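You operate a simulated robot arm through the tools that you are given. There is no shell and no other tool.

The job below is to be done with a simulated two-armed robot. You get a single attempt, and the scene is never put back.

Task
Wipe up the spill on the island top on the sink side with the blue towel and put it back.

It is judged by the outcome, as a careful person would: the job done as asked, and still so three seconds after it is handed in. It fails if anything else is knocked over, pushed out of place, dropped, spilled or broken. Flat cloth is picked up by pressing the open fingertips on it (5 to 10 N) and closing them slowly along it; thin cloth reads only 2 to 8 mm in the jaws.

Robot
Two 7-joint arms with two-finger parallel grippers on one trunk, on a base that moves. Base frame: it is fixed to the floor where the robot stands at the start and does not move with it; the origin is under the middle of the robot, x ahead of it, y to its left, z up. Readings come in cm, degrees, newtons and seconds.
The left shoulder is at the start at [6.2, 19.7, 107.9], the right one opposite. With the tool pointing down near the work surface each hand reaches from about 32 to 72 cm from the robot's upright axis, wherever it stands, measured 20 degrees to its own side. Places, roughly: blue towel [300, -25, 100]. Payload 1.57 kg a hand.
Tool frame (each hand has its own): the origin (TCP) lies between the finger pads and is the grasp point; the fingertips stand 3 cm ahead of it; z points along the fingers, y is the line along which they close. The gripper opens to 11 cm. The fingers are 2.4 cm wide and 1.2 cm thick; the gripper's body (4.8 by 11.2 cm) begins 7.8 cm behind the TCP.
Orientation is that of the tool frame in the base frame, as a unit quaternion [w, x, y, z]. With the fingers straight down and closing along the base's y, the tool's x points along the base's -x, its y along +y and its z along -z.

Tools
- The arms move only by the tool drive_tool. It takes "left_deltas", "right_deltas" or both (then of equal length, played together; a hand with none holds still); each is a list of rows, each a list of 7 numbers: the shift along the tool's x, y, z in m, then the turn, a rotation vector about the tool's x, y, z in degrees, then the finger opening in m, from 0 to 0.11. In form: [[tx, ty, tz, ax, ay, az, jaw], ...]. A call has 1 to 20 rows; each row shifts and turns the commanded pose from where the row before left it, along the tool's axes as they then stand. A row lasts 0.2 s, in which the tool goes at most 5 cm and 8.6 degrees; a call with a longer step from one row to the next is refused whole, and so is a gripper value outside its range. Where a pose cannot be reached the arm comes as near as it can. A force on the tool above 40 N (or 10 N above the force at the start of the call, whichever is more), or a blocked arm, ends the call early, and 0.2 s more pass. Each finger travels about 7.2 cm/s and halts on what it meets, pressing with about 35 N; the grip force reading is that of the motor and also rises with nothing between the fingers. The clock runs only during rows and for 0.2 s after the last one: add rows that do not move to give the fingers time. The reply holds the time, the measured pose of the TCP, the force on the tool along the base axes, the opening and the grip force, in the units named above and with some noise, with the torque about the TCP (base axes, N m) and any sound that the robot's microphone picked up.
- Cameras (640 x 400 px; columns grow to the right, rows downward): "scene" is now at [11.1, 0.51, 166.82]; the picture's right is [0.06, -1.00, 0.00], its down [-0.73, -0.04, -0.69] and it looks along [0.68, 0.04, -0.73] (base axes); focal length 256 px, centre (320, 200). "left" rides on the left gripper at [7, -1.6, -14.1] in its tool frame; the picture's right is [0.23, 0.97, 0.00], its down [-0.85, 0.20, -0.48] and it looks along [-0.47, 0.11, 0.88] (tool axes); focal length 222 px, centre (320, 200). "right" rides on the right gripper at [7, 1.6, -14.1] in its tool frame; the picture's right is [-0.23, 0.97, 0.00], its down [-0.85, -0.20, -0.48] and it looks along [-0.47, -0.11, 0.88] (tool axes); focal length 222 px, centre (320, 200). There is no depth. A picture from a camera that has moved, and an enlarged one, comes with that camera's place and axes in the base frame and with its lens.
- grab_frame(camera): a new picture of that camera. The clock stands still meanwhile.
- move_column(by): slides the trunk up (or, below 0, down) by that many cm; the arms and the scene camera ride with it, the base frame stays. It gives what a move gives, with no picture.
- base_move(legs): drives the robot by 1 to 6 legs, each [ahead, left, turn to the left] in cm, cm and degrees, along the robot's own axes; the way and the turn of a leg run together, so that a leg with both is an arc; at most 150 cm and 180 degrees a leg. The arms and the cameras ride along, it lands a little off, and it stops where it bumps. It gives what a move gives.
- head_to(pan, tilt): turns the head with the scene camera to pan (to the left, within 86 degrees either way) and tilt (down, from -29 to 69), counted from straight ahead of the robot. It gives what a move gives.
- zoom(camera, box): a new picture of the part [left, top, right, bottom] of that camera's present view, enlarged. The clock stands still meanwhile.
- job_done(): hands the job in; it is judged then, once.

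Places have to be worked out from the pictures, the camera data and where the tool is seen. Open the grippers and draw the arms clear of the work before you hand the job in, unless the task says otherwise.

The tools are called after "Call:" by a JSON object that holds its "api" and its "payload". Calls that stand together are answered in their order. drive_tool: Moves the arms, as the interface text tells. Its arguments: {"type":"object","properties":{"left_deltas":{"type":"array","items":{"type":"array","items":{"type":"number"}}},"right_deltas":{"type":"array","items":{"type":"array","items":{"type":"number"}}}},"required":[]} The other tools are called the same way: move_column (by) moves the trunk up or down; base_move (legs) drives the base; head_to (pan, tilt) turns the head that bears the scene camera; grab_frame (camera) takes a picture; zoom (camera, box) takes an enlarged picture of a part of a camera's view; job_done () hands the job in.

At the start:

```text
clock: 0.0
left_eef_pos: [42.82, 21.73, 105.49]
left_orientation: [-0.001, 0.0, 1.0, 0.0]
left_wrist_force: [0.4, -0.8, -0.2]
left_wrist_torque: [-0.01, -0.02, 0.0]
left_finger_gap: 10.98
left_grasp_force: 0.1
right_eef_pos: [40.94, -18.66, 107.91]
right_orientation: [-0.001, 0.001, 1.0, 0.0]
right_wrist_force: [-0.5, -0.8, 0.2]
right_wrist_torque: [-0.05, 0.03, 0.03]
right_finger_gap: 11.0
right_grasp_force: 0.0
trunk travel left (down, up): [-67.5, 31.5]
robot x, y, heading: [-0.23, 0.03, 0.0]
head pan, tilt (commanded): [3.4, 46.6]
```

scene: 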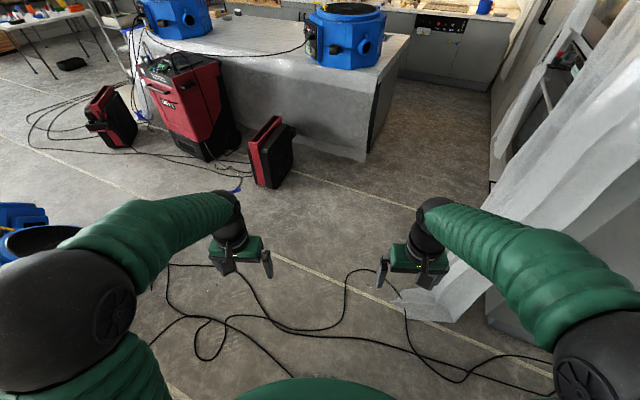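
right: 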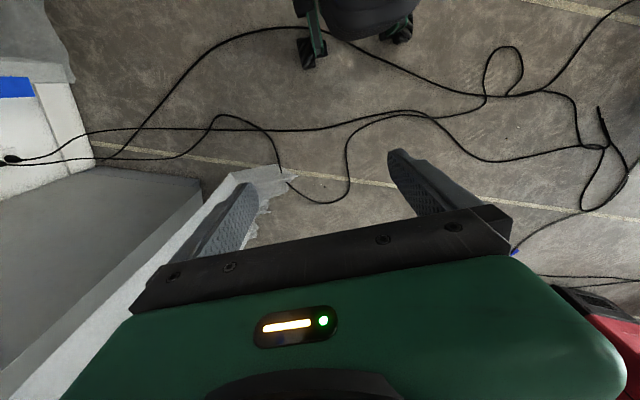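
left: 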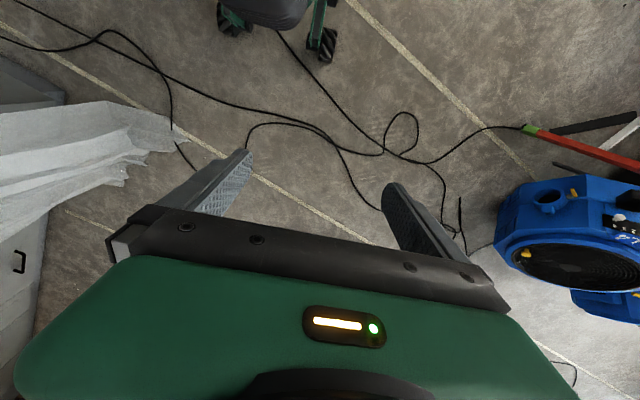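

The first pictures show an island ahead with blue fans on it and a counter beyond. I raise the head to look at the island top and the far counter.

Call:
{"api": "head_to", "payload": {"pan": 0, "tilt": 15}}

Call:
{"api": "grab_frame", "payload": {"camera": "scene"}}

```text
clock: 1.0
left_eef_pos: [42.68, 21.68, 105.5]
left_orientation: [0.001, 0.0, 1.0, 0.0]
left_wrist_force: [-0.3, -0.3, -0.4]
left_wrist_torque: [0.0, 0.01, -0.01]
left_finger_gap: 10.99
left_grasp_force: 0.0
right_eef_pos: [40.82, -18.65, 107.87]
right_orientation: [0.001, 0.0, 1.0, 0.0]
right_wrist_force: [-0.1, -0.1, 0.5]
right_wrist_torque: [-0.01, 0.02, 0.02]
right_finger_gap: 11.0
right_grasp_force: 0.1
trunk travel left (down, up): [-67.5, 31.5]
robot x, y, heading: [-0.42, -0.22, -0.1]
head pan, tilt (commanded): [0.0, 15.0]
```

```text
taken
camera scene: at [12.45, 0.04, 171.72], right [0.0, -1.0, 0.0], down [-0.26, 0.0, -0.97], along [0.97, 0.0, -0.26], focal length 256 px, centre (320, 200)
```

scene: 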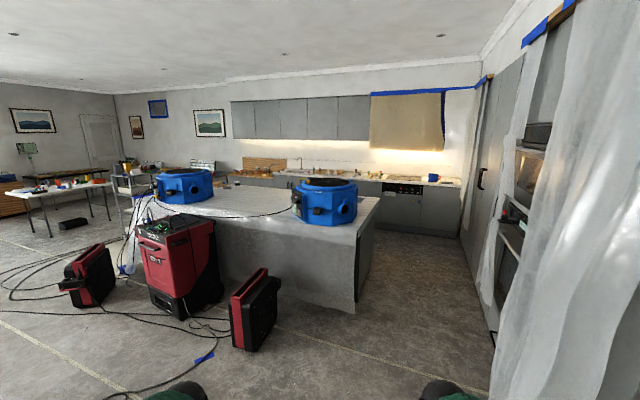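

The island with two blowers stands in front; the sink counter is behind it. I enlarge the region around the island's top and the counter.

Call:
{"api": "zoom", "payload": {"camera": "scene", "box": [220, 140, 400, 252]}}

Call:
{"api": "zoom", "payload": {"camera": "scene", "box": [110, 140, 290, 252]}}

Call:
{"api": "zoom", "payload": {"camera": "scene", "box": [340, 140, 520, 252]}}

```text
3.56 times, centred on (310, 196) of scene
camera zoom: at [12.45, 0.04, 171.72], right [0.0, -1.0, 0.0], down [-0.26, 0.0, -0.97], along [0.97, 0.0, -0.26], focal length 911 px, centre (356, 214)
```

zoom: 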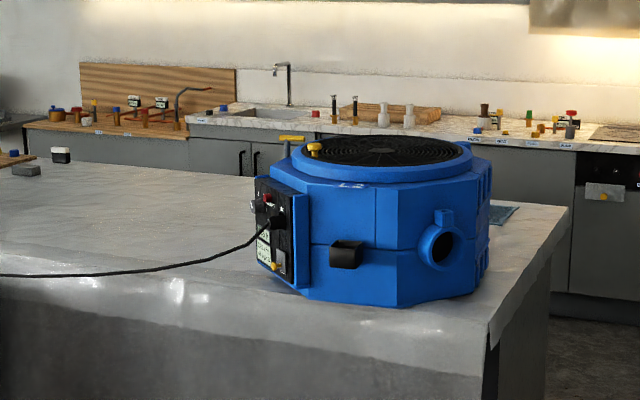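

```text
3.56 times, centred on (200, 196) of scene
camera zoom: at [12.45, 0.04, 171.72], right [0.0, -1.0, 0.0], down [-0.26, 0.0, -0.97], along [0.97, 0.0, -0.26], focal length 911 px, centre (747, 214)
```

zoom: 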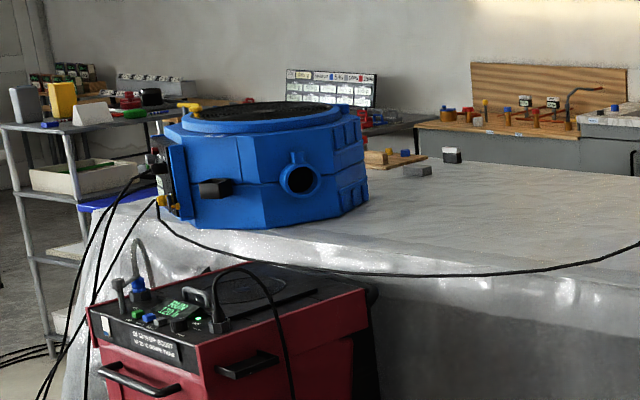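

```text
3.56 times, centred on (430, 196) of scene
camera zoom: at [12.45, 0.04, 171.72], right [0.0, -1.0, 0.0], down [-0.26, 0.0, -0.97], along [0.97, 0.0, -0.26], focal length 911 px, centre (-71, 214)
```

zoom: 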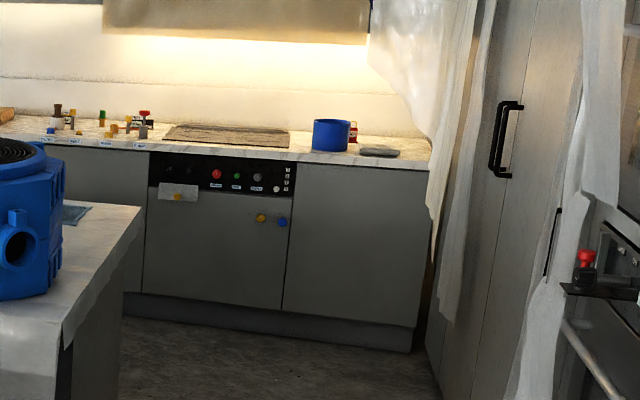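

The kitchen seems rotated about 21° clockwise relative to my axes, and a bit of blue cloth shows behind the right-hand blower at the sink side edge. I look down and right to check the passage between island and tall cabinets before driving.

Call:
{"api": "head_to", "payload": {"pan": -21, "tilt": 35}}

Call:
{"api": "grab_frame", "payload": {"camera": "scene"}}

```text
clock: 1.8
left_eef_pos: [42.7, 21.74, 105.56]
left_orientation: [0.0, 0.001, 1.0, 0.0]
left_wrist_force: [0.8, 0.5, -0.4]
left_wrist_torque: [0.0, 0.01, 0.03]
left_finger_gap: 11.0
left_grasp_force: 0.0
right_eef_pos: [40.9, -18.65, 107.91]
right_orientation: [0.001, 0.0, 1.0, 0.0]
right_wrist_force: [-0.1, 0.5, 0.0]
right_wrist_torque: [0.02, 0.03, -0.02]
right_finger_gap: 10.99
right_grasp_force: 0.0
trunk travel left (down, up): [-67.5, 31.5]
robot x, y, heading: [0.04, -0.09, 0.2]
head pan, tilt (commanded): [-21.0, 35.0]
```

```text
taken
camera scene: at [11.34, -3.12, 168.53], right [-0.36, -0.93, 0.0], down [-0.54, 0.2, -0.82], along [0.76, -0.29, -0.57], focal length 256 px, centre (320, 200)
```

scene: 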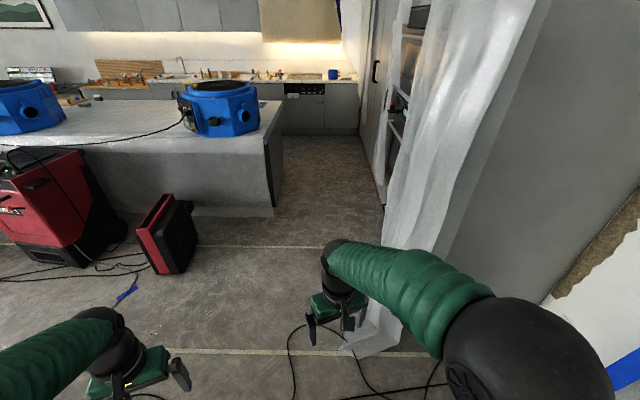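

The passage between the island and tall cabinets is about 110 cm wide, with the plastic sheet's tail on the floor to the right about 90 cm ahead. I turn 21° right, sidestep left around the sheet, and move forward a first stretch.

Call:
{"api": "base_move", "payload": {"legs": [[0, 0, -21], [0, 28, 0], [120, 0, 0]]}}

Call:
{"api": "head_to", "payload": {"pan": 0, "tilt": 35}}

Call:
{"api": "grab_frame", "payload": {"camera": "scene"}}

```text
clock: 10.5
left_eef_pos: [168.35, -13.67, 105.53]
left_orientation: [0.001, 0.191, 0.982, 0.0]
left_wrist_force: [-1.2, -0.2, -0.2]
left_wrist_torque: [0.02, -0.03, -0.01]
left_finger_gap: 10.97
left_grasp_force: 0.2
right_eef_pos: [151.41, -50.31, 108.05]
right_orientation: [0.001, 0.191, 0.982, 0.0]
right_wrist_force: [0.0, 0.1, -0.7]
right_wrist_torque: [-0.02, 0.02, -0.02]
right_finger_gap: 11.01
right_grasp_force: 0.1
trunk travel left (down, up): [-67.5, 31.5]
robot x, y, heading: [120.99, -17.92, -21.6]
head pan, tilt (commanded): [-21.0, 35.0]
```

```text
clock: 11.4
left_eef_pos: [168.43, -13.71, 105.62]
left_orientation: [0.0, 0.192, 0.981, 0.001]
left_wrist_force: [-0.3, -0.1, -1.1]
left_wrist_torque: [0.01, -0.02, -0.05]
left_finger_gap: 10.98
left_grasp_force: 0.0
right_eef_pos: [151.62, -50.33, 107.86]
right_orientation: [-0.001, 0.192, 0.981, 0.001]
right_wrist_force: [1.0, -0.1, -0.6]
right_wrist_torque: [0.01, -0.01, 0.0]
right_finger_gap: 11.0
right_grasp_force: 0.0
trunk travel left (down, up): [-67.5, 31.5]
robot x, y, heading: [121.02, -17.39, -22.1]
head pan, tilt (commanded): [0.0, 35.0]
```

```text
taken
camera scene: at [131.77, -22.29, 168.52], right [-0.37, -0.93, 0.0], down [-0.53, 0.22, -0.82], along [0.76, -0.31, -0.58], focal length 256 px, centre (320, 200)
```

scene: 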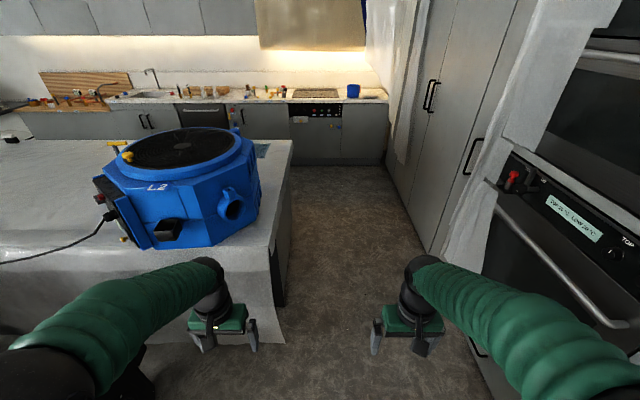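

The left hand would clip the island corner if I went straight; the passage centre is about 33 cm to my right. I sidestep right and drive forward alongside the island end, then look left.

Call:
{"api": "base_move", "payload": {"legs": [[0, -34, 0], [120, 0, 0]]}}

Call:
{"api": "head_to", "payload": {"pan": 40, "tilt": 35}}

Call:
{"api": "grab_frame", "payload": {"camera": "scene"}}

```text
clock: 19.3
left_eef_pos: [266.25, -91.27, 105.55]
left_orientation: [0.0, 0.194, 0.981, 0.001]
left_wrist_force: [-0.6, -0.8, -0.8]
left_wrist_torque: [-0.01, 0.04, 0.02]
left_finger_gap: 10.99
left_grasp_force: 0.1
right_eef_pos: [249.45, -128.06, 108.06]
right_orientation: [0.001, 0.194, 0.981, -0.001]
right_wrist_force: [-0.1, -0.5, 0.7]
right_wrist_torque: [-0.01, -0.01, -0.03]
right_finger_gap: 11.01
right_grasp_force: 0.1
trunk travel left (down, up): [-67.5, 31.5]
robot x, y, heading: [218.51, -94.94, -22.3]
head pan, tilt (commanded): [0.0, 35.0]
```

```text
clock: 20.4
left_eef_pos: [266.2, -91.35, 105.65]
left_orientation: [0.001, 0.193, 0.981, 0.0]
left_wrist_force: [-0.8, -0.6, -1.1]
left_wrist_torque: [0.01, -0.02, 0.02]
left_finger_gap: 10.98
left_grasp_force: 0.0
right_eef_pos: [249.31, -127.98, 107.91]
right_orientation: [0.001, 0.193, 0.981, -0.001]
right_wrist_force: [0.0, -0.2, 0.5]
right_wrist_torque: [-0.02, 0.03, -0.01]
right_finger_gap: 10.99
right_grasp_force: 0.1
trunk travel left (down, up): [-67.5, 31.5]
robot x, y, heading: [218.65, -95.38, -22.3]
head pan, tilt (commanded): [40.0, 35.0]
```

```text
taken
camera scene: at [229.95, -93.81, 168.53], right [0.3, -0.95, 0.0], down [-0.55, -0.17, -0.82], along [0.78, 0.25, -0.57], focal length 256 px, centre (320, 200)
```

scene: 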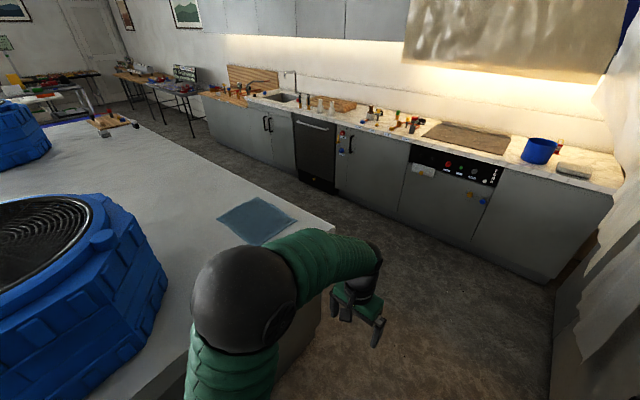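

The towel is seen: a flat blue-grey square on the sink-side part of the island near its right end. I enlarge it and the rest of the island top to find the spill.

Call:
{"api": "zoom", "payload": {"camera": "scene", "box": [180, 170, 350, 276]}}

Call:
{"api": "zoom", "payload": {"camera": "scene", "box": [0, 90, 240, 240]}}

```text
3.76 times, centred on (265, 223) of scene
camera zoom: at [229.95, -93.81, 168.53], right [0.3, -0.95, 0.0], down [-0.55, -0.17, -0.82], along [0.78, 0.25, -0.57], focal length 964 px, centre (527, 113)
```

zoom: 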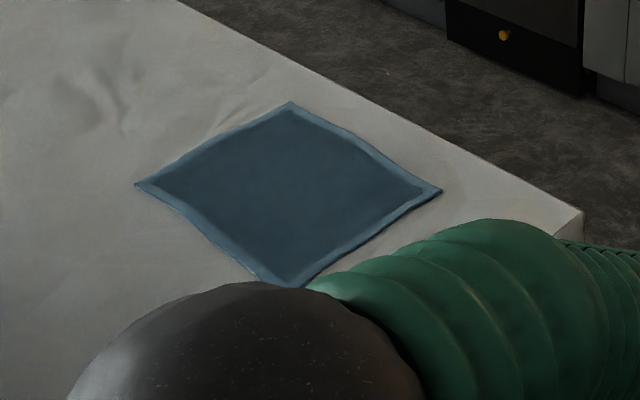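

```text
2.67 times, centred on (120, 165) of scene
camera zoom: at [229.95, -93.81, 168.53], right [0.3, -0.95, 0.0], down [-0.55, -0.17, -0.82], along [0.78, 0.25, -0.57], focal length 683 px, centre (853, 293)
```

zoom: 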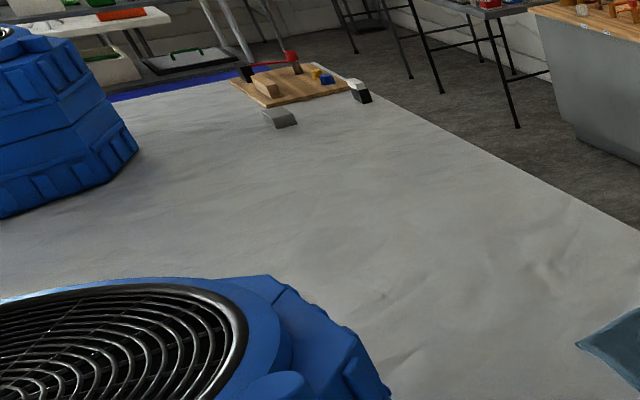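

No spill is visible from this angle yet; the towel is around (306, -38) near the sink-side edge. I raise the trunk for clearance, drive past the end of the island into the sink aisle and turn left 90°.

Call:
{"api": "move_column", "payload": {"by": 10}}

Call:
{"api": "base_move", "payload": {"legs": [[122, 0, 0], [0, 0, 90]]}}

Call:
{"api": "head_to", "payload": {"pan": 50, "tilt": 40}}

Call:
{"api": "grab_frame", "payload": {"camera": "scene"}}

```text
clock: 21.7
left_eef_pos: [266.35, -91.3, 115.61]
left_orientation: [0.001, 0.193, 0.981, -0.001]
left_wrist_force: [-0.2, -0.8, 0.4]
left_wrist_torque: [-0.01, -0.01, 0.01]
left_finger_gap: 10.97
left_grasp_force: 0.0
right_eef_pos: [249.3, -128.03, 117.95]
right_orientation: [0.0, 0.193, 0.981, 0.0]
right_wrist_force: [-0.4, -0.3, 0.1]
right_wrist_torque: [-0.01, -0.01, 0.02]
right_finger_gap: 11.0
right_grasp_force: 0.0
trunk travel left (down, up): [-77.5, 21.5]
robot x, y, heading: [218.53, -95.44, -22.5]
head pan, tilt (commanded): [40.0, 35.0]
```

```text
clock: 31.7
left_eef_pos: [326.36, -95.05, 115.66]
left_orientation: [0.0, -0.55, 0.835, 0.0]
left_wrist_force: [-0.1, 0.5, -0.5]
left_wrist_torque: [0.0, -0.01, 0.02]
left_finger_gap: 11.02
left_grasp_force: 0.0
right_eef_pos: [362.49, -112.39, 118.01]
right_orientation: [0.001, -0.551, 0.835, 0.0]
right_wrist_force: [0.2, -0.9, 0.4]
right_wrist_torque: [0.01, -0.01, 0.01]
right_finger_gap: 11.01
right_grasp_force: 0.0
trunk travel left (down, up): [-77.5, 21.5]
robot x, y, heading: [329.09, -142.46, 66.5]
head pan, tilt (commanded): [40.0, 35.0]
```

```text
clock: 32.4
left_eef_pos: [326.09, -95.3, 115.8]
left_orientation: [0.001, -0.551, 0.835, 0.0]
left_wrist_force: [0.1, 0.1, 0.0]
left_wrist_torque: [0.0, 0.02, 0.01]
left_finger_gap: 11.02
left_grasp_force: 0.2
right_eef_pos: [362.53, -112.59, 117.92]
right_orientation: [0.0, -0.551, 0.835, 0.001]
right_wrist_force: [-0.5, -0.5, 0.0]
right_wrist_torque: [0.0, -0.01, 0.0]
right_finger_gap: 11.01
right_grasp_force: 0.0
trunk travel left (down, up): [-77.5, 21.5]
robot x, y, heading: [329.49, -142.79, 66.9]
head pan, tilt (commanded): [50.0, 40.0]
```

```text
taken
camera scene: at [326.68, -132.01, 177.78], right [0.89, 0.45, 0.0], down [0.29, -0.57, -0.77], along [-0.35, 0.68, -0.64], focal length 256 px, centre (320, 200)
```

scene: 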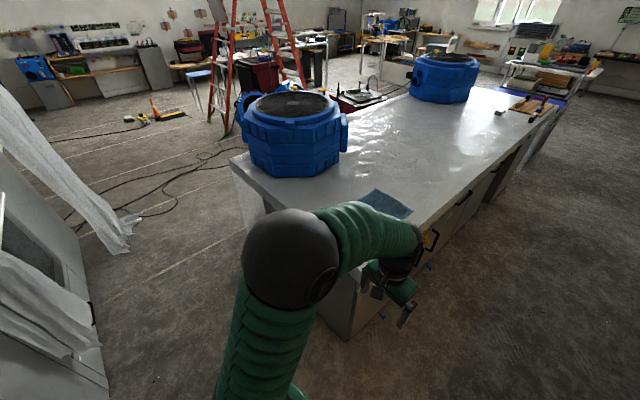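

From here the island top shows sheen; I enlarge it to look for the spill.

Call:
{"api": "zoom", "payload": {"camera": "scene", "box": [320, 80, 520, 205]}}

Call:
{"api": "zoom", "payload": {"camera": "scene", "box": [340, 160, 460, 235]}}

Call:
{"api": "zoom", "payload": {"camera": "scene", "box": [440, 70, 600, 170]}}

```text
3.20 times, centred on (420, 142) of scene
camera zoom: at [326.68, -132.01, 177.78], right [0.89, 0.45, 0.0], down [0.29, -0.57, -0.77], along [-0.35, 0.68, -0.64], focal length 820 px, centre (0, 384)
```

zoom: 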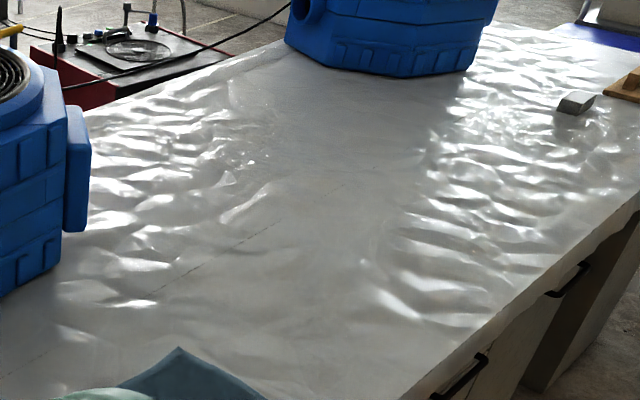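

```text
5.33 times, centred on (400, 198) of scene
camera zoom: at [326.68, -132.01, 177.78], right [0.89, 0.45, 0.0], down [0.29, -0.57, -0.77], along [-0.35, 0.68, -0.64], focal length 1366 px, centre (-107, 213)
```

zoom: 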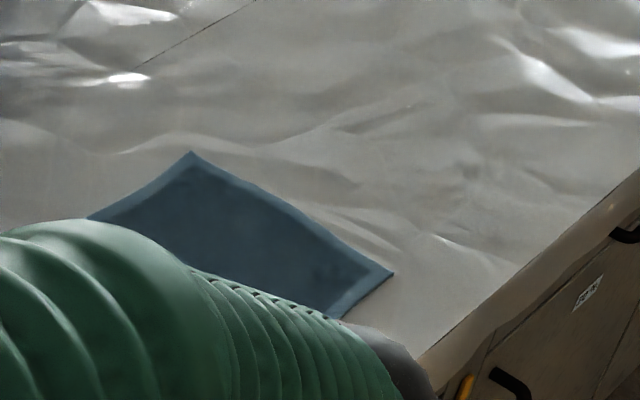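

```text
4.00 times, centred on (520, 120) of scene
camera zoom: at [326.68, -132.01, 177.78], right [0.89, 0.45, 0.0], down [0.29, -0.57, -0.77], along [-0.35, 0.68, -0.64], focal length 1024 px, centre (-480, 520)
```

zoom: 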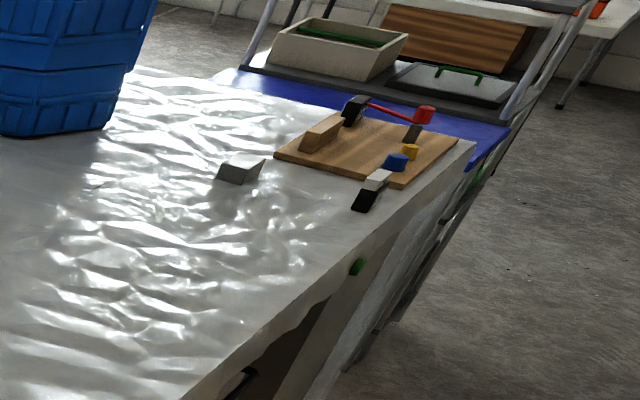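

The two views put the island top at z≈93.5 and the towel at about 24×28 cm centred on (309, -38), aligned with the island. No spill recognised yet, so I drive along the aisle and turn to face the island at the towel.

Call:
{"api": "base_move", "payload": {"legs": [[95, 0, 0], [0, 0, 91]]}}

Call:
{"api": "head_to", "payload": {"pan": 0, "tilt": 45}}

Call:
{"api": "grab_frame", "payload": {"camera": "scene"}}

```text
clock: 41.3
left_eef_pos: [320.41, -57.41, 115.69]
left_orientation: [-0.001, 0.98, -0.197, -0.001]
left_wrist_force: [0.2, 0.0, -0.4]
left_wrist_torque: [0.0, 0.03, 0.01]
left_finger_gap: 11.01
left_grasp_force: 0.1
right_eef_pos: [337.6, -20.94, 118.03]
right_orientation: [0.0, 0.981, -0.196, -0.001]
right_wrist_force: [-0.4, 0.2, -0.1]
right_wrist_torque: [0.0, 0.0, -0.02]
right_finger_gap: 10.99
right_grasp_force: 0.1
trunk travel left (down, up): [-77.5, 21.5]
robot x, y, heading: [367.76, -53.87, 157.5]
head pan, tilt (commanded): [50.0, 40.0]
```

```text
clock: 42.5
left_eef_pos: [320.45, -57.54, 115.67]
left_orientation: [0.0, 0.981, -0.196, -0.001]
left_wrist_force: [0.9, 0.1, -0.2]
left_wrist_torque: [0.0, -0.03, 0.02]
left_finger_gap: 11.01
left_grasp_force: 0.2
right_eef_pos: [337.58, -20.84, 118.12]
right_orientation: [0.0, 0.981, -0.197, -0.001]
right_wrist_force: [-0.1, 0.5, -1.3]
right_wrist_torque: [-0.01, 0.06, 0.02]
right_finger_gap: 11.01
right_grasp_force: 0.0
trunk travel left (down, up): [-77.5, 21.5]
robot x, y, heading: [367.95, -53.88, 157.1]
head pan, tilt (commanded): [0.0, 45.0]
```

```text
taken
camera scene: at [357.15, -49.34, 177.05], right [0.38, 0.92, 0.0], down [0.65, -0.27, -0.71], along [-0.65, 0.27, -0.71], focal length 256 px, centre (320, 200)
```

scene: 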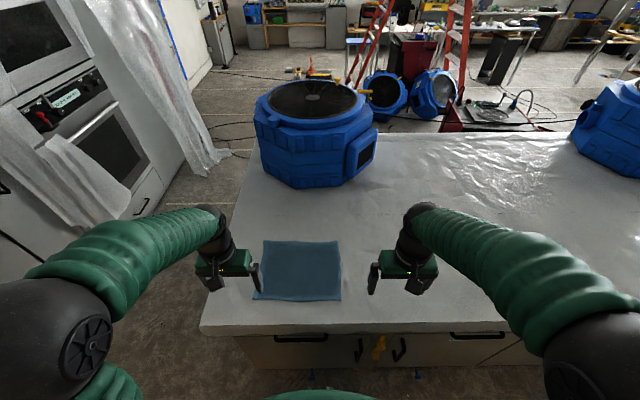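

I now face the island with the towel in front. I enlarge the surface on my right to search for the spill.

Call:
{"api": "zoom", "payload": {"camera": "scene", "box": [330, 120, 640, 314]}}

Call:
{"api": "zoom", "payload": {"camera": "scene", "box": [190, 200, 510, 400]}}

Call:
{"api": "grab_frame", "payload": {"camera": "right"}}

Call:
{"api": "grab_frame", "payload": {"camera": "left"}}

```text
2.06 times, centred on (485, 217) of scene
camera zoom: at [357.15, -49.34, 177.05], right [0.38, 0.92, 0.0], down [0.65, -0.27, -0.71], along [-0.65, 0.27, -0.71], focal length 528 px, centre (-20, 165)
```

zoom: 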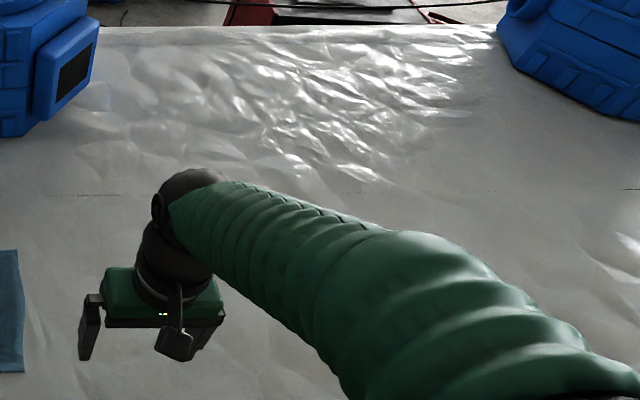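

```text
2.00 times, centred on (350, 300) of scene
camera zoom: at [357.15, -49.34, 177.05], right [0.38, 0.92, 0.0], down [0.65, -0.27, -0.71], along [-0.65, 0.27, -0.71], focal length 512 px, centre (260, 0)
```

zoom: 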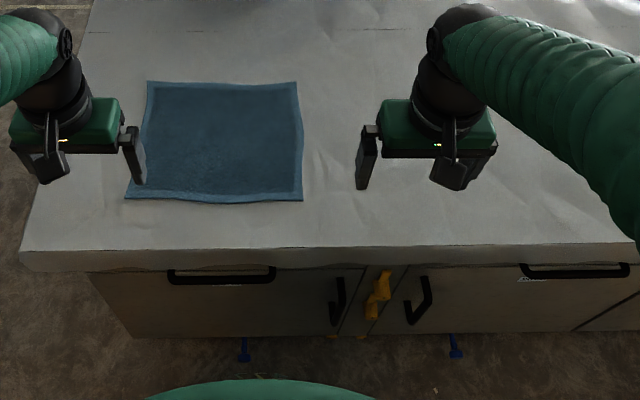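

```text
taken
camera right: at [343.52, -25.07, 132.14], right [-0.58, -0.81, 0.0], down [-0.71, 0.51, 0.48], along [-0.39, 0.28, -0.88], focal length 222 px, centre (320, 200)
```

right: 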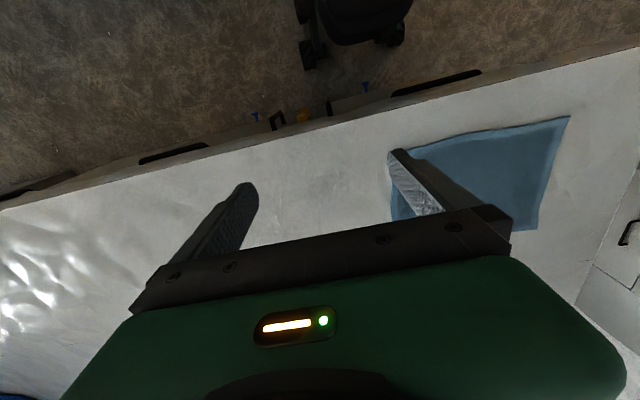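

```text
taken
camera left: at [327.59, -58.62, 129.76], right [-0.17, -0.99, 0.0], down [-0.86, 0.14, 0.48], along [-0.47, 0.08, -0.88], focal length 222 px, centre (320, 200)
```

left: 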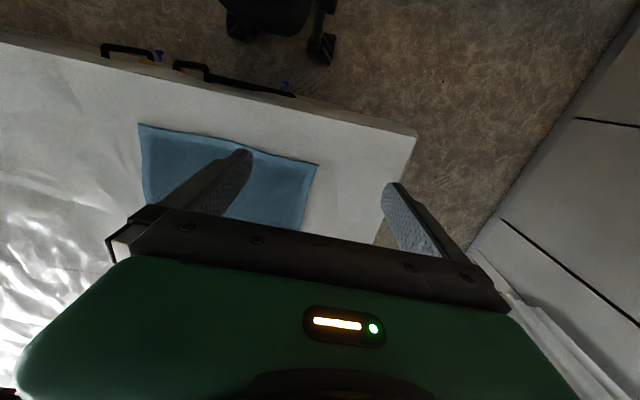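

No clear spill yet; there's a faint patch between the right fingers in the wrist picture. I enlarge that, and turn the head right to view the rest of the island.

Call:
{"api": "zoom", "payload": {"camera": "right", "box": [230, 110, 410, 222]}}

Call:
{"api": "head_to", "payload": {"pan": -45, "tilt": 35}}

Call:
{"api": "grab_frame", "payload": {"camera": "scene"}}

```text
3.56 times, centred on (320, 166) of right
camera zoom: at [343.52, -25.07, 132.14], right [-0.58, -0.81, 0.0], down [-0.71, 0.51, 0.48], along [-0.39, 0.28, -0.88], focal length 790 px, centre (320, 321)
```

zoom: 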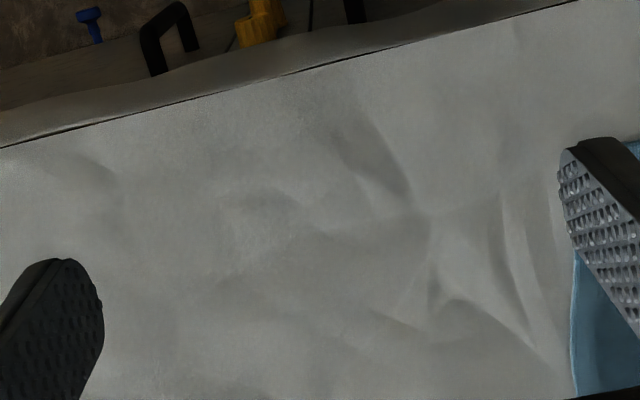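

```text
clock: 43.6
left_eef_pos: [320.44, -57.5, 115.63]
left_orientation: [0.001, 0.98, -0.197, -0.001]
left_wrist_force: [0.1, -0.1, 0.2]
left_wrist_torque: [-0.01, 0.0, -0.01]
left_finger_gap: 10.99
left_grasp_force: 0.0
right_eef_pos: [337.55, -20.91, 117.93]
right_orientation: [0.0, 0.981, -0.196, -0.002]
right_wrist_force: [0.1, 0.0, -0.4]
right_wrist_torque: [-0.01, 0.0, 0.0]
right_finger_gap: 11.0
right_grasp_force: 0.0
trunk travel left (down, up): [-77.5, 21.5]
robot x, y, heading: [368.21, -53.58, 157.0]
head pan, tilt (commanded): [-45.0, 35.0]
```

```text
taken
camera scene: at [361.3, -44.32, 178.53], right [0.92, 0.38, 0.0], down [0.22, -0.53, -0.82], along [-0.31, 0.76, -0.57], focal length 256 px, centre (320, 200)
```

scene: 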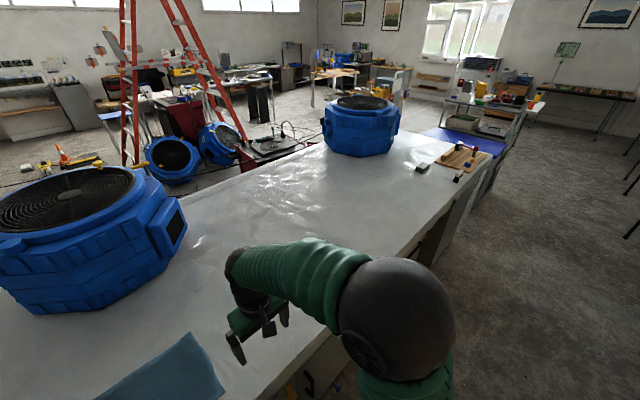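

The right arm hides part of the surface. I sidestep right along the aisle to look at the middle of the island.

Call:
{"api": "base_move", "payload": {"legs": [[0, -70, 0]]}}

Call:
{"api": "head_to", "payload": {"pan": 0, "tilt": 40}}

Call:
{"api": "grab_frame", "payload": {"camera": "scene"}}

Call:
{"api": "grab_frame", "payload": {"camera": "right"}}

Call:
{"api": "grab_frame", "payload": {"camera": "left"}}

```text
clock: 47.5
left_eef_pos: [347.38, 6.98, 115.58]
left_orientation: [-0.003, 0.981, -0.195, 0.0]
left_wrist_force: [0.1, -1.0, 0.1]
left_wrist_torque: [0.03, 0.0, -0.02]
left_finger_gap: 11.0
left_grasp_force: 0.0
right_eef_pos: [364.28, 43.5, 118.11]
right_orientation: [-0.003, 0.981, -0.194, -0.001]
right_wrist_force: [1.0, -1.4, 0.2]
right_wrist_torque: [0.01, -0.04, 0.02]
right_finger_gap: 11.01
right_grasp_force: 0.0
trunk travel left (down, up): [-77.5, 21.5]
robot x, y, heading: [394.87, 11.38, 157.7]
head pan, tilt (commanded): [-45.0, 35.0]
```

```text
clock: 48.6
left_eef_pos: [347.6, 7.42, 115.71]
left_orientation: [-0.001, 0.981, -0.194, -0.001]
left_wrist_force: [-0.1, 0.4, -0.7]
left_wrist_torque: [0.0, 0.0, 0.01]
left_finger_gap: 11.01
left_grasp_force: 0.1
right_eef_pos: [364.61, 43.93, 118.06]
right_orientation: [0.0, 0.981, -0.194, -0.001]
right_wrist_force: [-0.9, -0.1, 0.4]
right_wrist_torque: [0.03, 0.01, -0.01]
right_finger_gap: 11.01
right_grasp_force: 0.0
trunk travel left (down, up): [-77.5, 21.5]
robot x, y, heading: [395.18, 11.22, 157.6]
head pan, tilt (commanded): [0.0, 40.0]
```

```text
taken
camera scene: at [383.84, 15.84, 177.77], right [0.38, 0.92, 0.0], down [0.59, -0.25, -0.77], along [-0.71, 0.29, -0.64], focal length 256 px, centre (320, 200)
```

scene: 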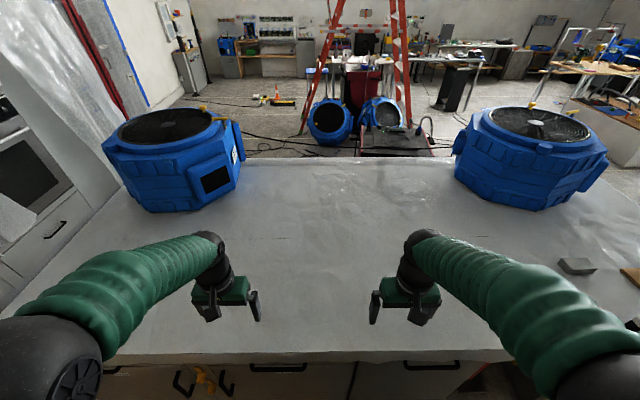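

```text
taken
camera right: at [370.56, 39.88, 132.17], right [-0.58, -0.81, 0.0], down [-0.71, 0.51, 0.48], along [-0.39, 0.28, -0.88], focal length 222 px, centre (320, 200)
```

right: 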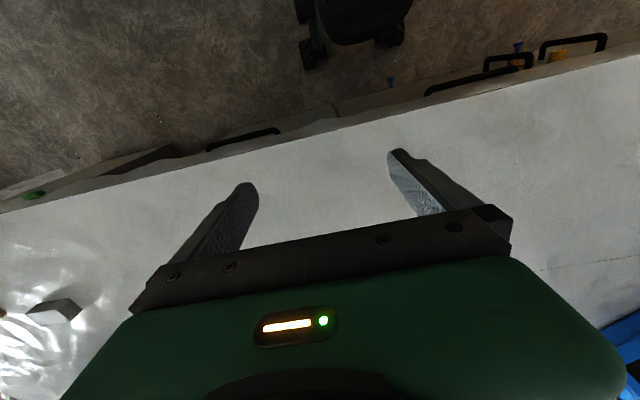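

```text
taken
camera left: at [354.75, 6.29, 129.79], right [-0.16, -0.99, 0.0], down [-0.87, 0.14, 0.48], along [-0.47, 0.08, -0.88], focal length 222 px, centre (320, 200)
```

left: 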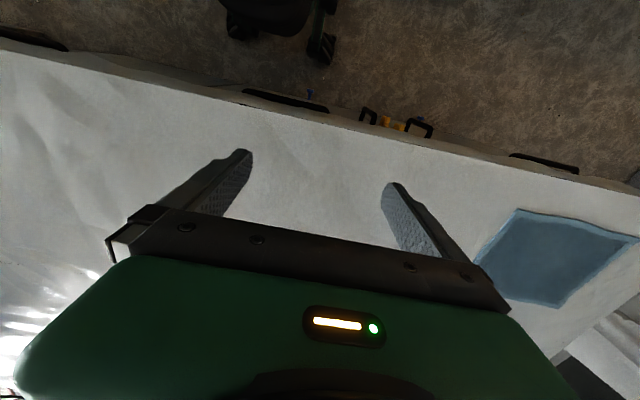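

I enlarge parts of this view to find any wet patch.

Call:
{"api": "zoom", "payload": {"camera": "scene", "box": [210, 210, 440, 354]}}

Call:
{"api": "zoom", "payload": {"camera": "scene", "box": [400, 180, 640, 330]}}

Call:
{"api": "zoom", "payload": {"camera": "scene", "box": [90, 200, 330, 350]}}

```text
2.78 times, centred on (325, 282) of scene
camera zoom: at [383.84, 15.84, 177.77], right [0.38, 0.92, 0.0], down [0.59, -0.25, -0.77], along [-0.71, 0.29, -0.64], focal length 712 px, centre (306, -28)
```

zoom: 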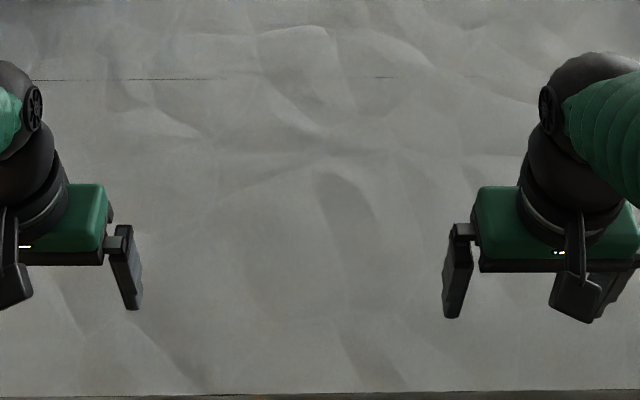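

```text
2.67 times, centred on (520, 255) of scene
camera zoom: at [383.84, 15.84, 177.77], right [0.38, 0.92, 0.0], down [0.59, -0.25, -0.77], along [-0.71, 0.29, -0.64], focal length 683 px, centre (-213, 53)
```

zoom: 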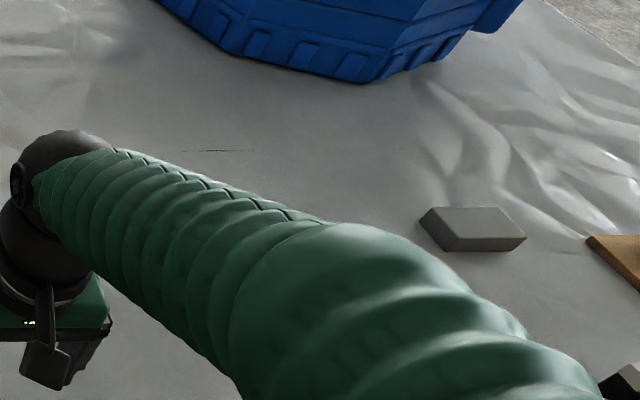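

```text
2.67 times, centred on (210, 275) of scene
camera zoom: at [383.84, 15.84, 177.77], right [0.38, 0.92, 0.0], down [0.59, -0.25, -0.77], along [-0.71, 0.29, -0.64], focal length 683 px, centre (613, 0)
```

zoom: 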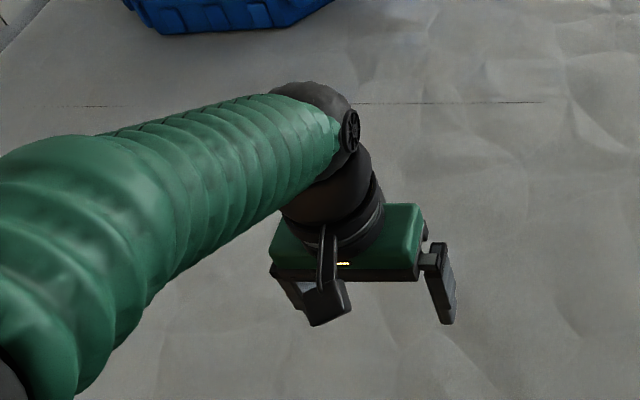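

There's a faint rounded outline near the middle of this view close to the edge. I enlarge it more and also pan to see the rest of the sink-side strip.

Call:
{"api": "zoom", "payload": {"camera": "scene", "box": [265, 260, 375, 329]}}

Call:
{"api": "zoom", "payload": {"camera": "left", "box": [0, 60, 240, 210]}}

Call:
{"api": "zoom", "payload": {"camera": "right", "box": [400, 60, 640, 210]}}

Call:
{"api": "zoom", "payload": {"camera": "right", "box": [0, 140, 240, 290]}}

```text
5.80 times, centred on (320, 294) of scene
camera zoom: at [383.84, 15.84, 177.77], right [0.38, 0.92, 0.0], down [0.59, -0.25, -0.77], along [-0.71, 0.29, -0.64], focal length 1485 px, centre (320, -348)
```

zoom: 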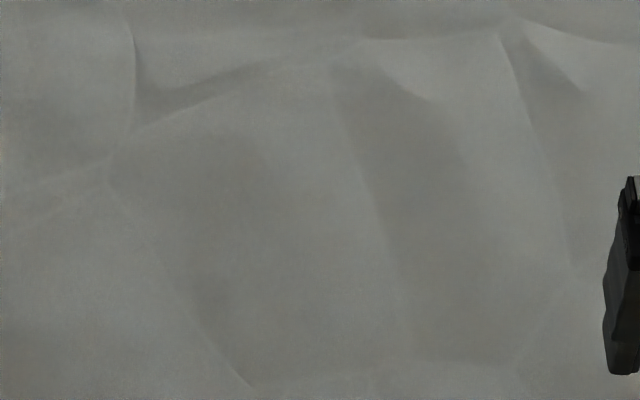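

```text
2.67 times, centred on (120, 135) of left
camera zoom: at [354.75, 6.29, 129.79], right [-0.16, -0.99, 0.0], down [-0.87, 0.14, 0.48], along [-0.47, 0.08, -0.88], focal length 592 px, centre (853, 373)
```

zoom: 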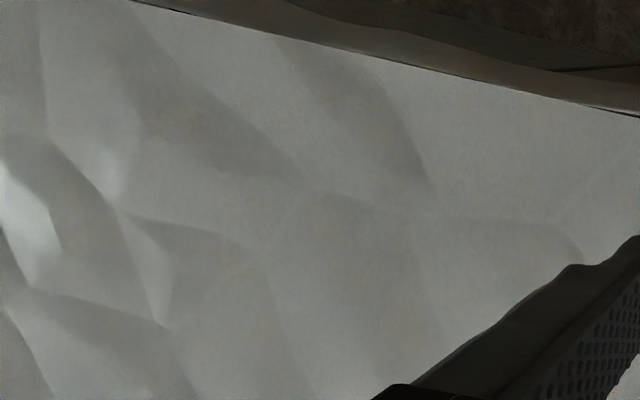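

```text
2.67 times, centred on (520, 135) of right
camera zoom: at [370.56, 39.88, 132.17], right [-0.58, -0.81, 0.0], down [-0.71, 0.51, 0.48], along [-0.39, 0.28, -0.88], focal length 592 px, centre (-213, 373)
```

zoom: 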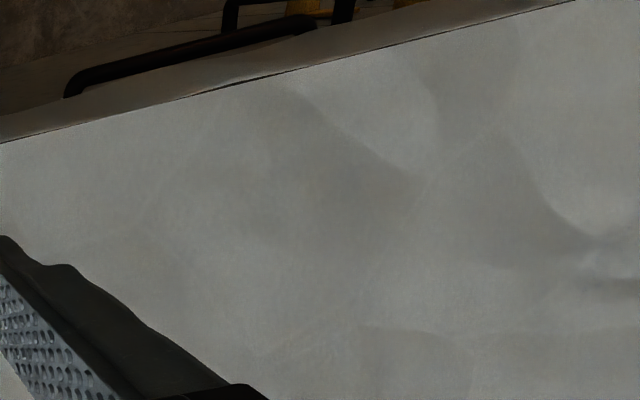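

```text
2.67 times, centred on (120, 215) of right
camera zoom: at [370.56, 39.88, 132.17], right [-0.58, -0.81, 0.0], down [-0.71, 0.51, 0.48], along [-0.39, 0.28, -0.88], focal length 592 px, centre (853, 160)
```

zoom: 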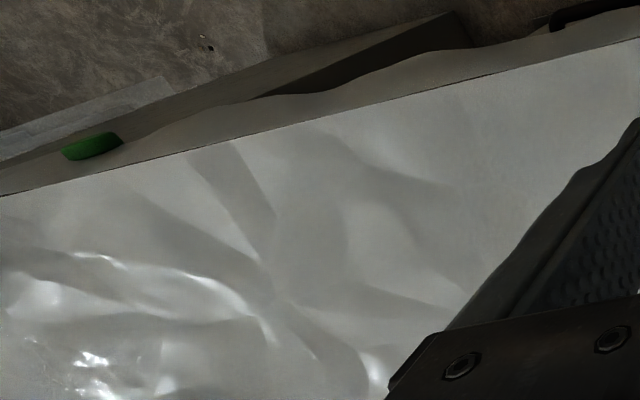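

Only painted-looking wrinkles so far. I go further right along the aisle to see the far part of the sink-side strip that the right arm was hiding.

Call:
{"api": "base_move", "payload": {"legs": [[0, -60, 0]]}}

Call:
{"api": "grab_frame", "payload": {"camera": "scene"}}

Call:
{"api": "grab_frame", "payload": {"camera": "right"}}

Call:
{"api": "grab_frame", "payload": {"camera": "left"}}

```text
clock: 52.0
left_eef_pos: [370.96, 63.99, 115.65]
left_orientation: [-0.001, 0.98, -0.199, -0.002]
left_wrist_force: [0.1, 0.3, 0.3]
left_wrist_torque: [0.03, -0.04, -0.01]
left_finger_gap: 10.99
left_grasp_force: 0.2
right_eef_pos: [388.43, 100.29, 118.04]
right_orientation: [-0.002, 0.98, -0.2, -0.001]
right_wrist_force: [-0.5, -0.2, 0.5]
right_wrist_torque: [0.04, -0.02, 0.0]
right_finger_gap: 10.97
right_grasp_force: 0.0
trunk travel left (down, up): [-77.5, 21.5]
robot x, y, heading: [418.55, 67.13, 156.9]
head pan, tilt (commanded): [0.0, 40.0]
```

```text
taken
camera scene: at [407.28, 71.74, 177.77], right [0.39, 0.92, 0.0], down [0.59, -0.25, -0.76], along [-0.7, 0.3, -0.64], focal length 256 px, centre (320, 200)
```

scene: 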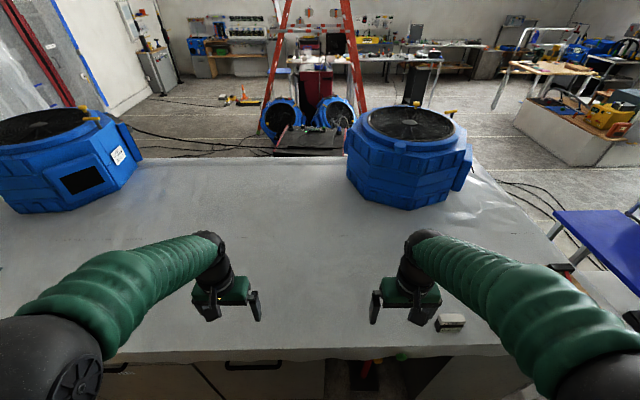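

```text
taken
camera right: at [394.31, 96.06, 132.21], right [-0.59, -0.81, 0.0], down [-0.71, 0.52, 0.48], along [-0.39, 0.29, -0.88], focal length 222 px, centre (320, 200)
```

right: 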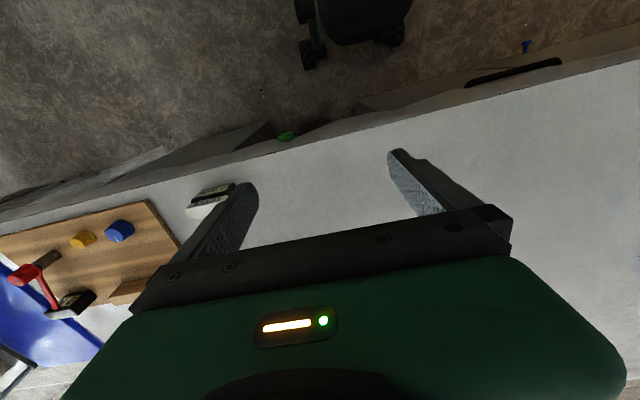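

```text
taken
camera left: at [378.15, 62.63, 129.74], right [-0.17, -0.99, 0.0], down [-0.86, 0.15, 0.48], along [-0.47, 0.09, -0.88], focal length 222 px, centre (320, 200)
```

left: 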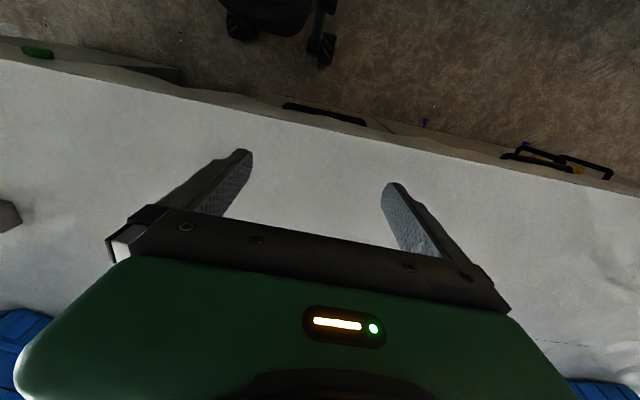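

Still nothing obvious; I enlarge these pictures in parts to search for a low-contrast wet patch.

Call:
{"api": "zoom", "payload": {"camera": "scene", "box": [230, 220, 410, 352]}}

Call:
{"api": "zoom", "payload": {"camera": "scene", "box": [130, 160, 370, 300]}}

Call:
{"api": "zoom", "payload": {"camera": "scene", "box": [400, 200, 580, 352]}}

Call:
{"api": "zoom", "payload": {"camera": "left", "box": [440, 120, 640, 320]}}

```text
3.03 times, centred on (320, 286) of scene
camera zoom: at [407.28, 71.74, 177.77], right [0.39, 0.92, 0.0], down [0.59, -0.25, -0.76], along [-0.7, 0.3, -0.64], focal length 776 px, centre (320, -61)
```

zoom: 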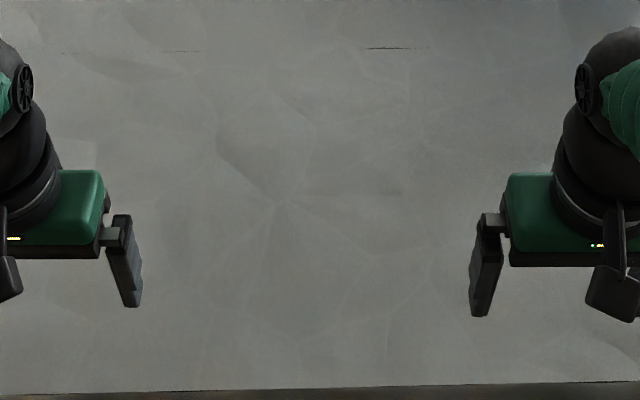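

```text
2.67 times, centred on (250, 230) of scene
camera zoom: at [407.28, 71.74, 177.77], right [0.39, 0.92, 0.0], down [0.59, -0.25, -0.76], along [-0.7, 0.3, -0.64], focal length 683 px, centre (507, 120)
```

zoom: 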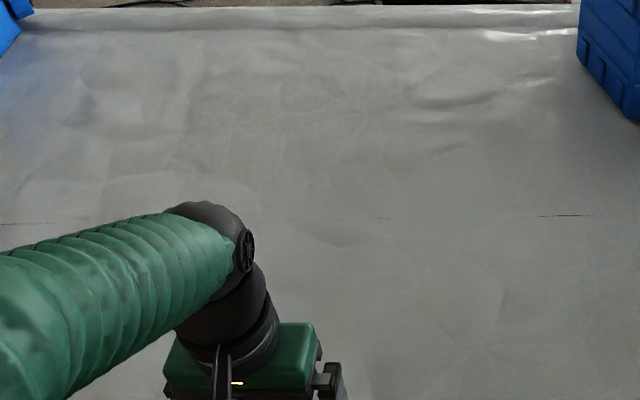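

```text
2.63 times, centred on (490, 276) of scene
camera zoom: at [407.28, 71.74, 177.77], right [0.39, 0.92, 0.0], down [0.59, -0.25, -0.76], along [-0.7, 0.3, -0.64], focal length 674 px, centre (-127, 0)
```

zoom: 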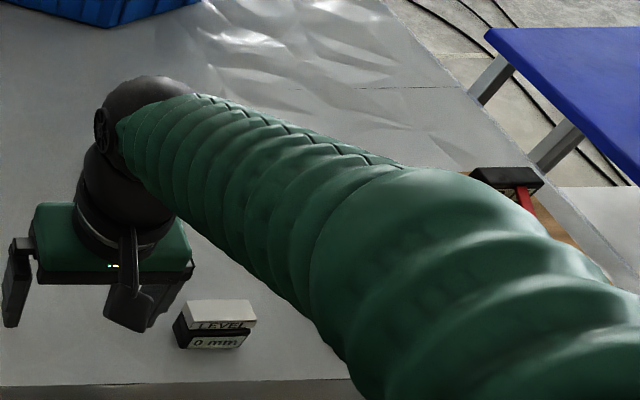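

```text
2.00 times, centred on (540, 220) of left
camera zoom: at [378.15, 62.63, 129.74], right [-0.17, -0.99, 0.0], down [-0.86, 0.15, 0.48], along [-0.47, 0.09, -0.88], focal length 444 px, centre (-120, 160)
```

zoom: 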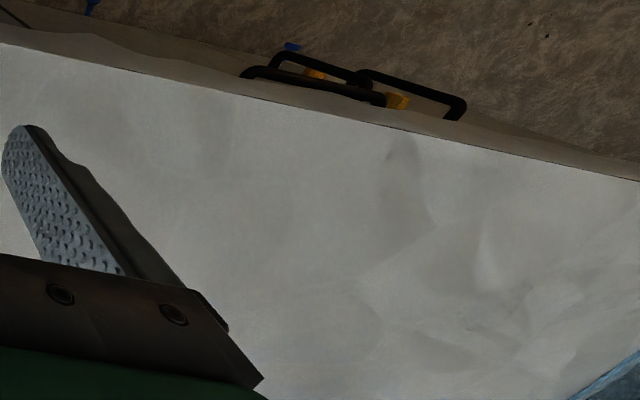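

The wrinkly patch near (335, 5), to the right of the towel, was always hidden behind a hand in the earlier pictures. I drive back left so that spot lies between the hands.

Call:
{"api": "base_move", "payload": {"legs": [[0, 89, 1]]}}

Call:
{"api": "head_to", "payload": {"pan": 0, "tilt": 50}}

Call:
{"api": "grab_frame", "payload": {"camera": "scene"}}

Call:
{"api": "zoom", "payload": {"camera": "scene", "box": [200, 160, 420, 310]}}

Call:
{"api": "grab_frame", "payload": {"camera": "left"}}

```text
clock: 56.6
left_eef_pos: [337.91, -15.45, 115.75]
left_orientation: [0.001, 0.981, -0.196, -0.002]
left_wrist_force: [0.0, 0.7, 0.3]
left_wrist_torque: [0.02, 0.03, 0.03]
left_finger_gap: 11.0
left_grasp_force: 0.0
right_eef_pos: [355.02, 21.11, 118.02]
right_orientation: [0.002, 0.981, -0.195, -0.002]
right_wrist_force: [0.7, 0.0, -0.1]
right_wrist_torque: [-0.02, 0.02, 0.02]
right_finger_gap: 11.01
right_grasp_force: 0.0
trunk travel left (down, up): [-77.5, 21.5]
robot x, y, heading: [384.9, -12.27, 157.3]
head pan, tilt (commanded): [0.0, 40.0]
```

```text
clock: 57.3
left_eef_pos: [337.74, -15.79, 115.8]
left_orientation: [-0.001, 0.981, -0.196, -0.002]
left_wrist_force: [0.2, 1.5, -0.3]
left_wrist_torque: [0.01, -0.01, -0.01]
left_finger_gap: 10.99
left_grasp_force: 0.0
right_eef_pos: [354.91, 20.64, 118.1]
right_orientation: [-0.001, 0.98, -0.197, -0.003]
right_wrist_force: [-0.2, 0.2, -0.4]
right_wrist_torque: [0.01, 0.03, -0.02]
right_finger_gap: 10.97
right_grasp_force: 0.0
trunk travel left (down, up): [-77.5, 21.5]
robot x, y, heading: [384.94, -11.86, 157.0]
head pan, tilt (commanded): [0.0, 50.0]
```

```text
taken
camera scene: at [374.59, -7.78, 176.36], right [0.39, 0.92, 0.0], down [0.71, -0.3, -0.64], along [-0.59, 0.25, -0.77], focal length 256 px, centre (320, 200)
```

scene: 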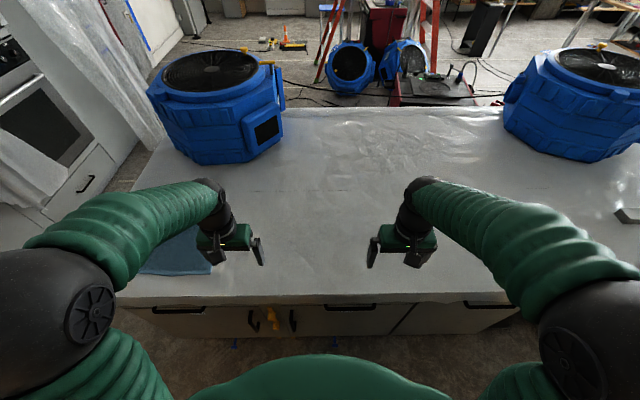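

```text
2.67 times, centred on (310, 235) of scene
camera zoom: at [374.59, -7.78, 176.36], right [0.39, 0.92, 0.0], down [0.71, -0.3, -0.64], along [-0.59, 0.25, -0.77], focal length 683 px, centre (347, 107)
```

zoom: 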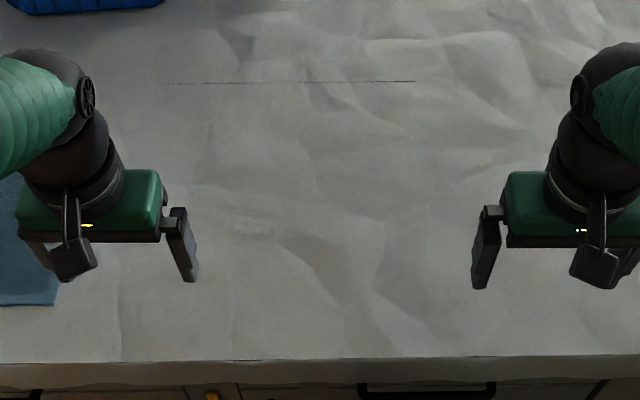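

```text
taken
camera left: at [344.92, -16.96, 129.84], right [-0.17, -0.99, 0.0], down [-0.86, 0.14, 0.48], along [-0.48, 0.08, -0.88], focal length 222 px, centre (320, 200)
```

left: 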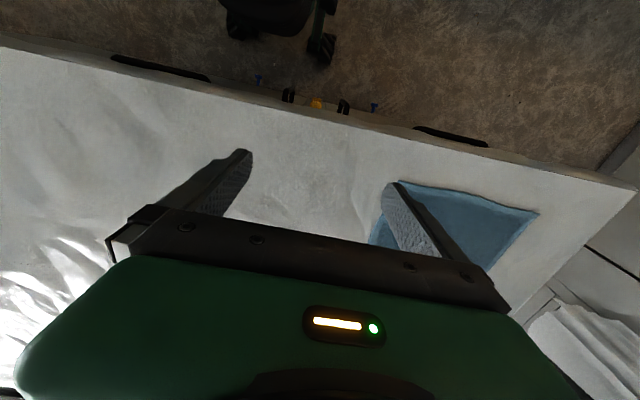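

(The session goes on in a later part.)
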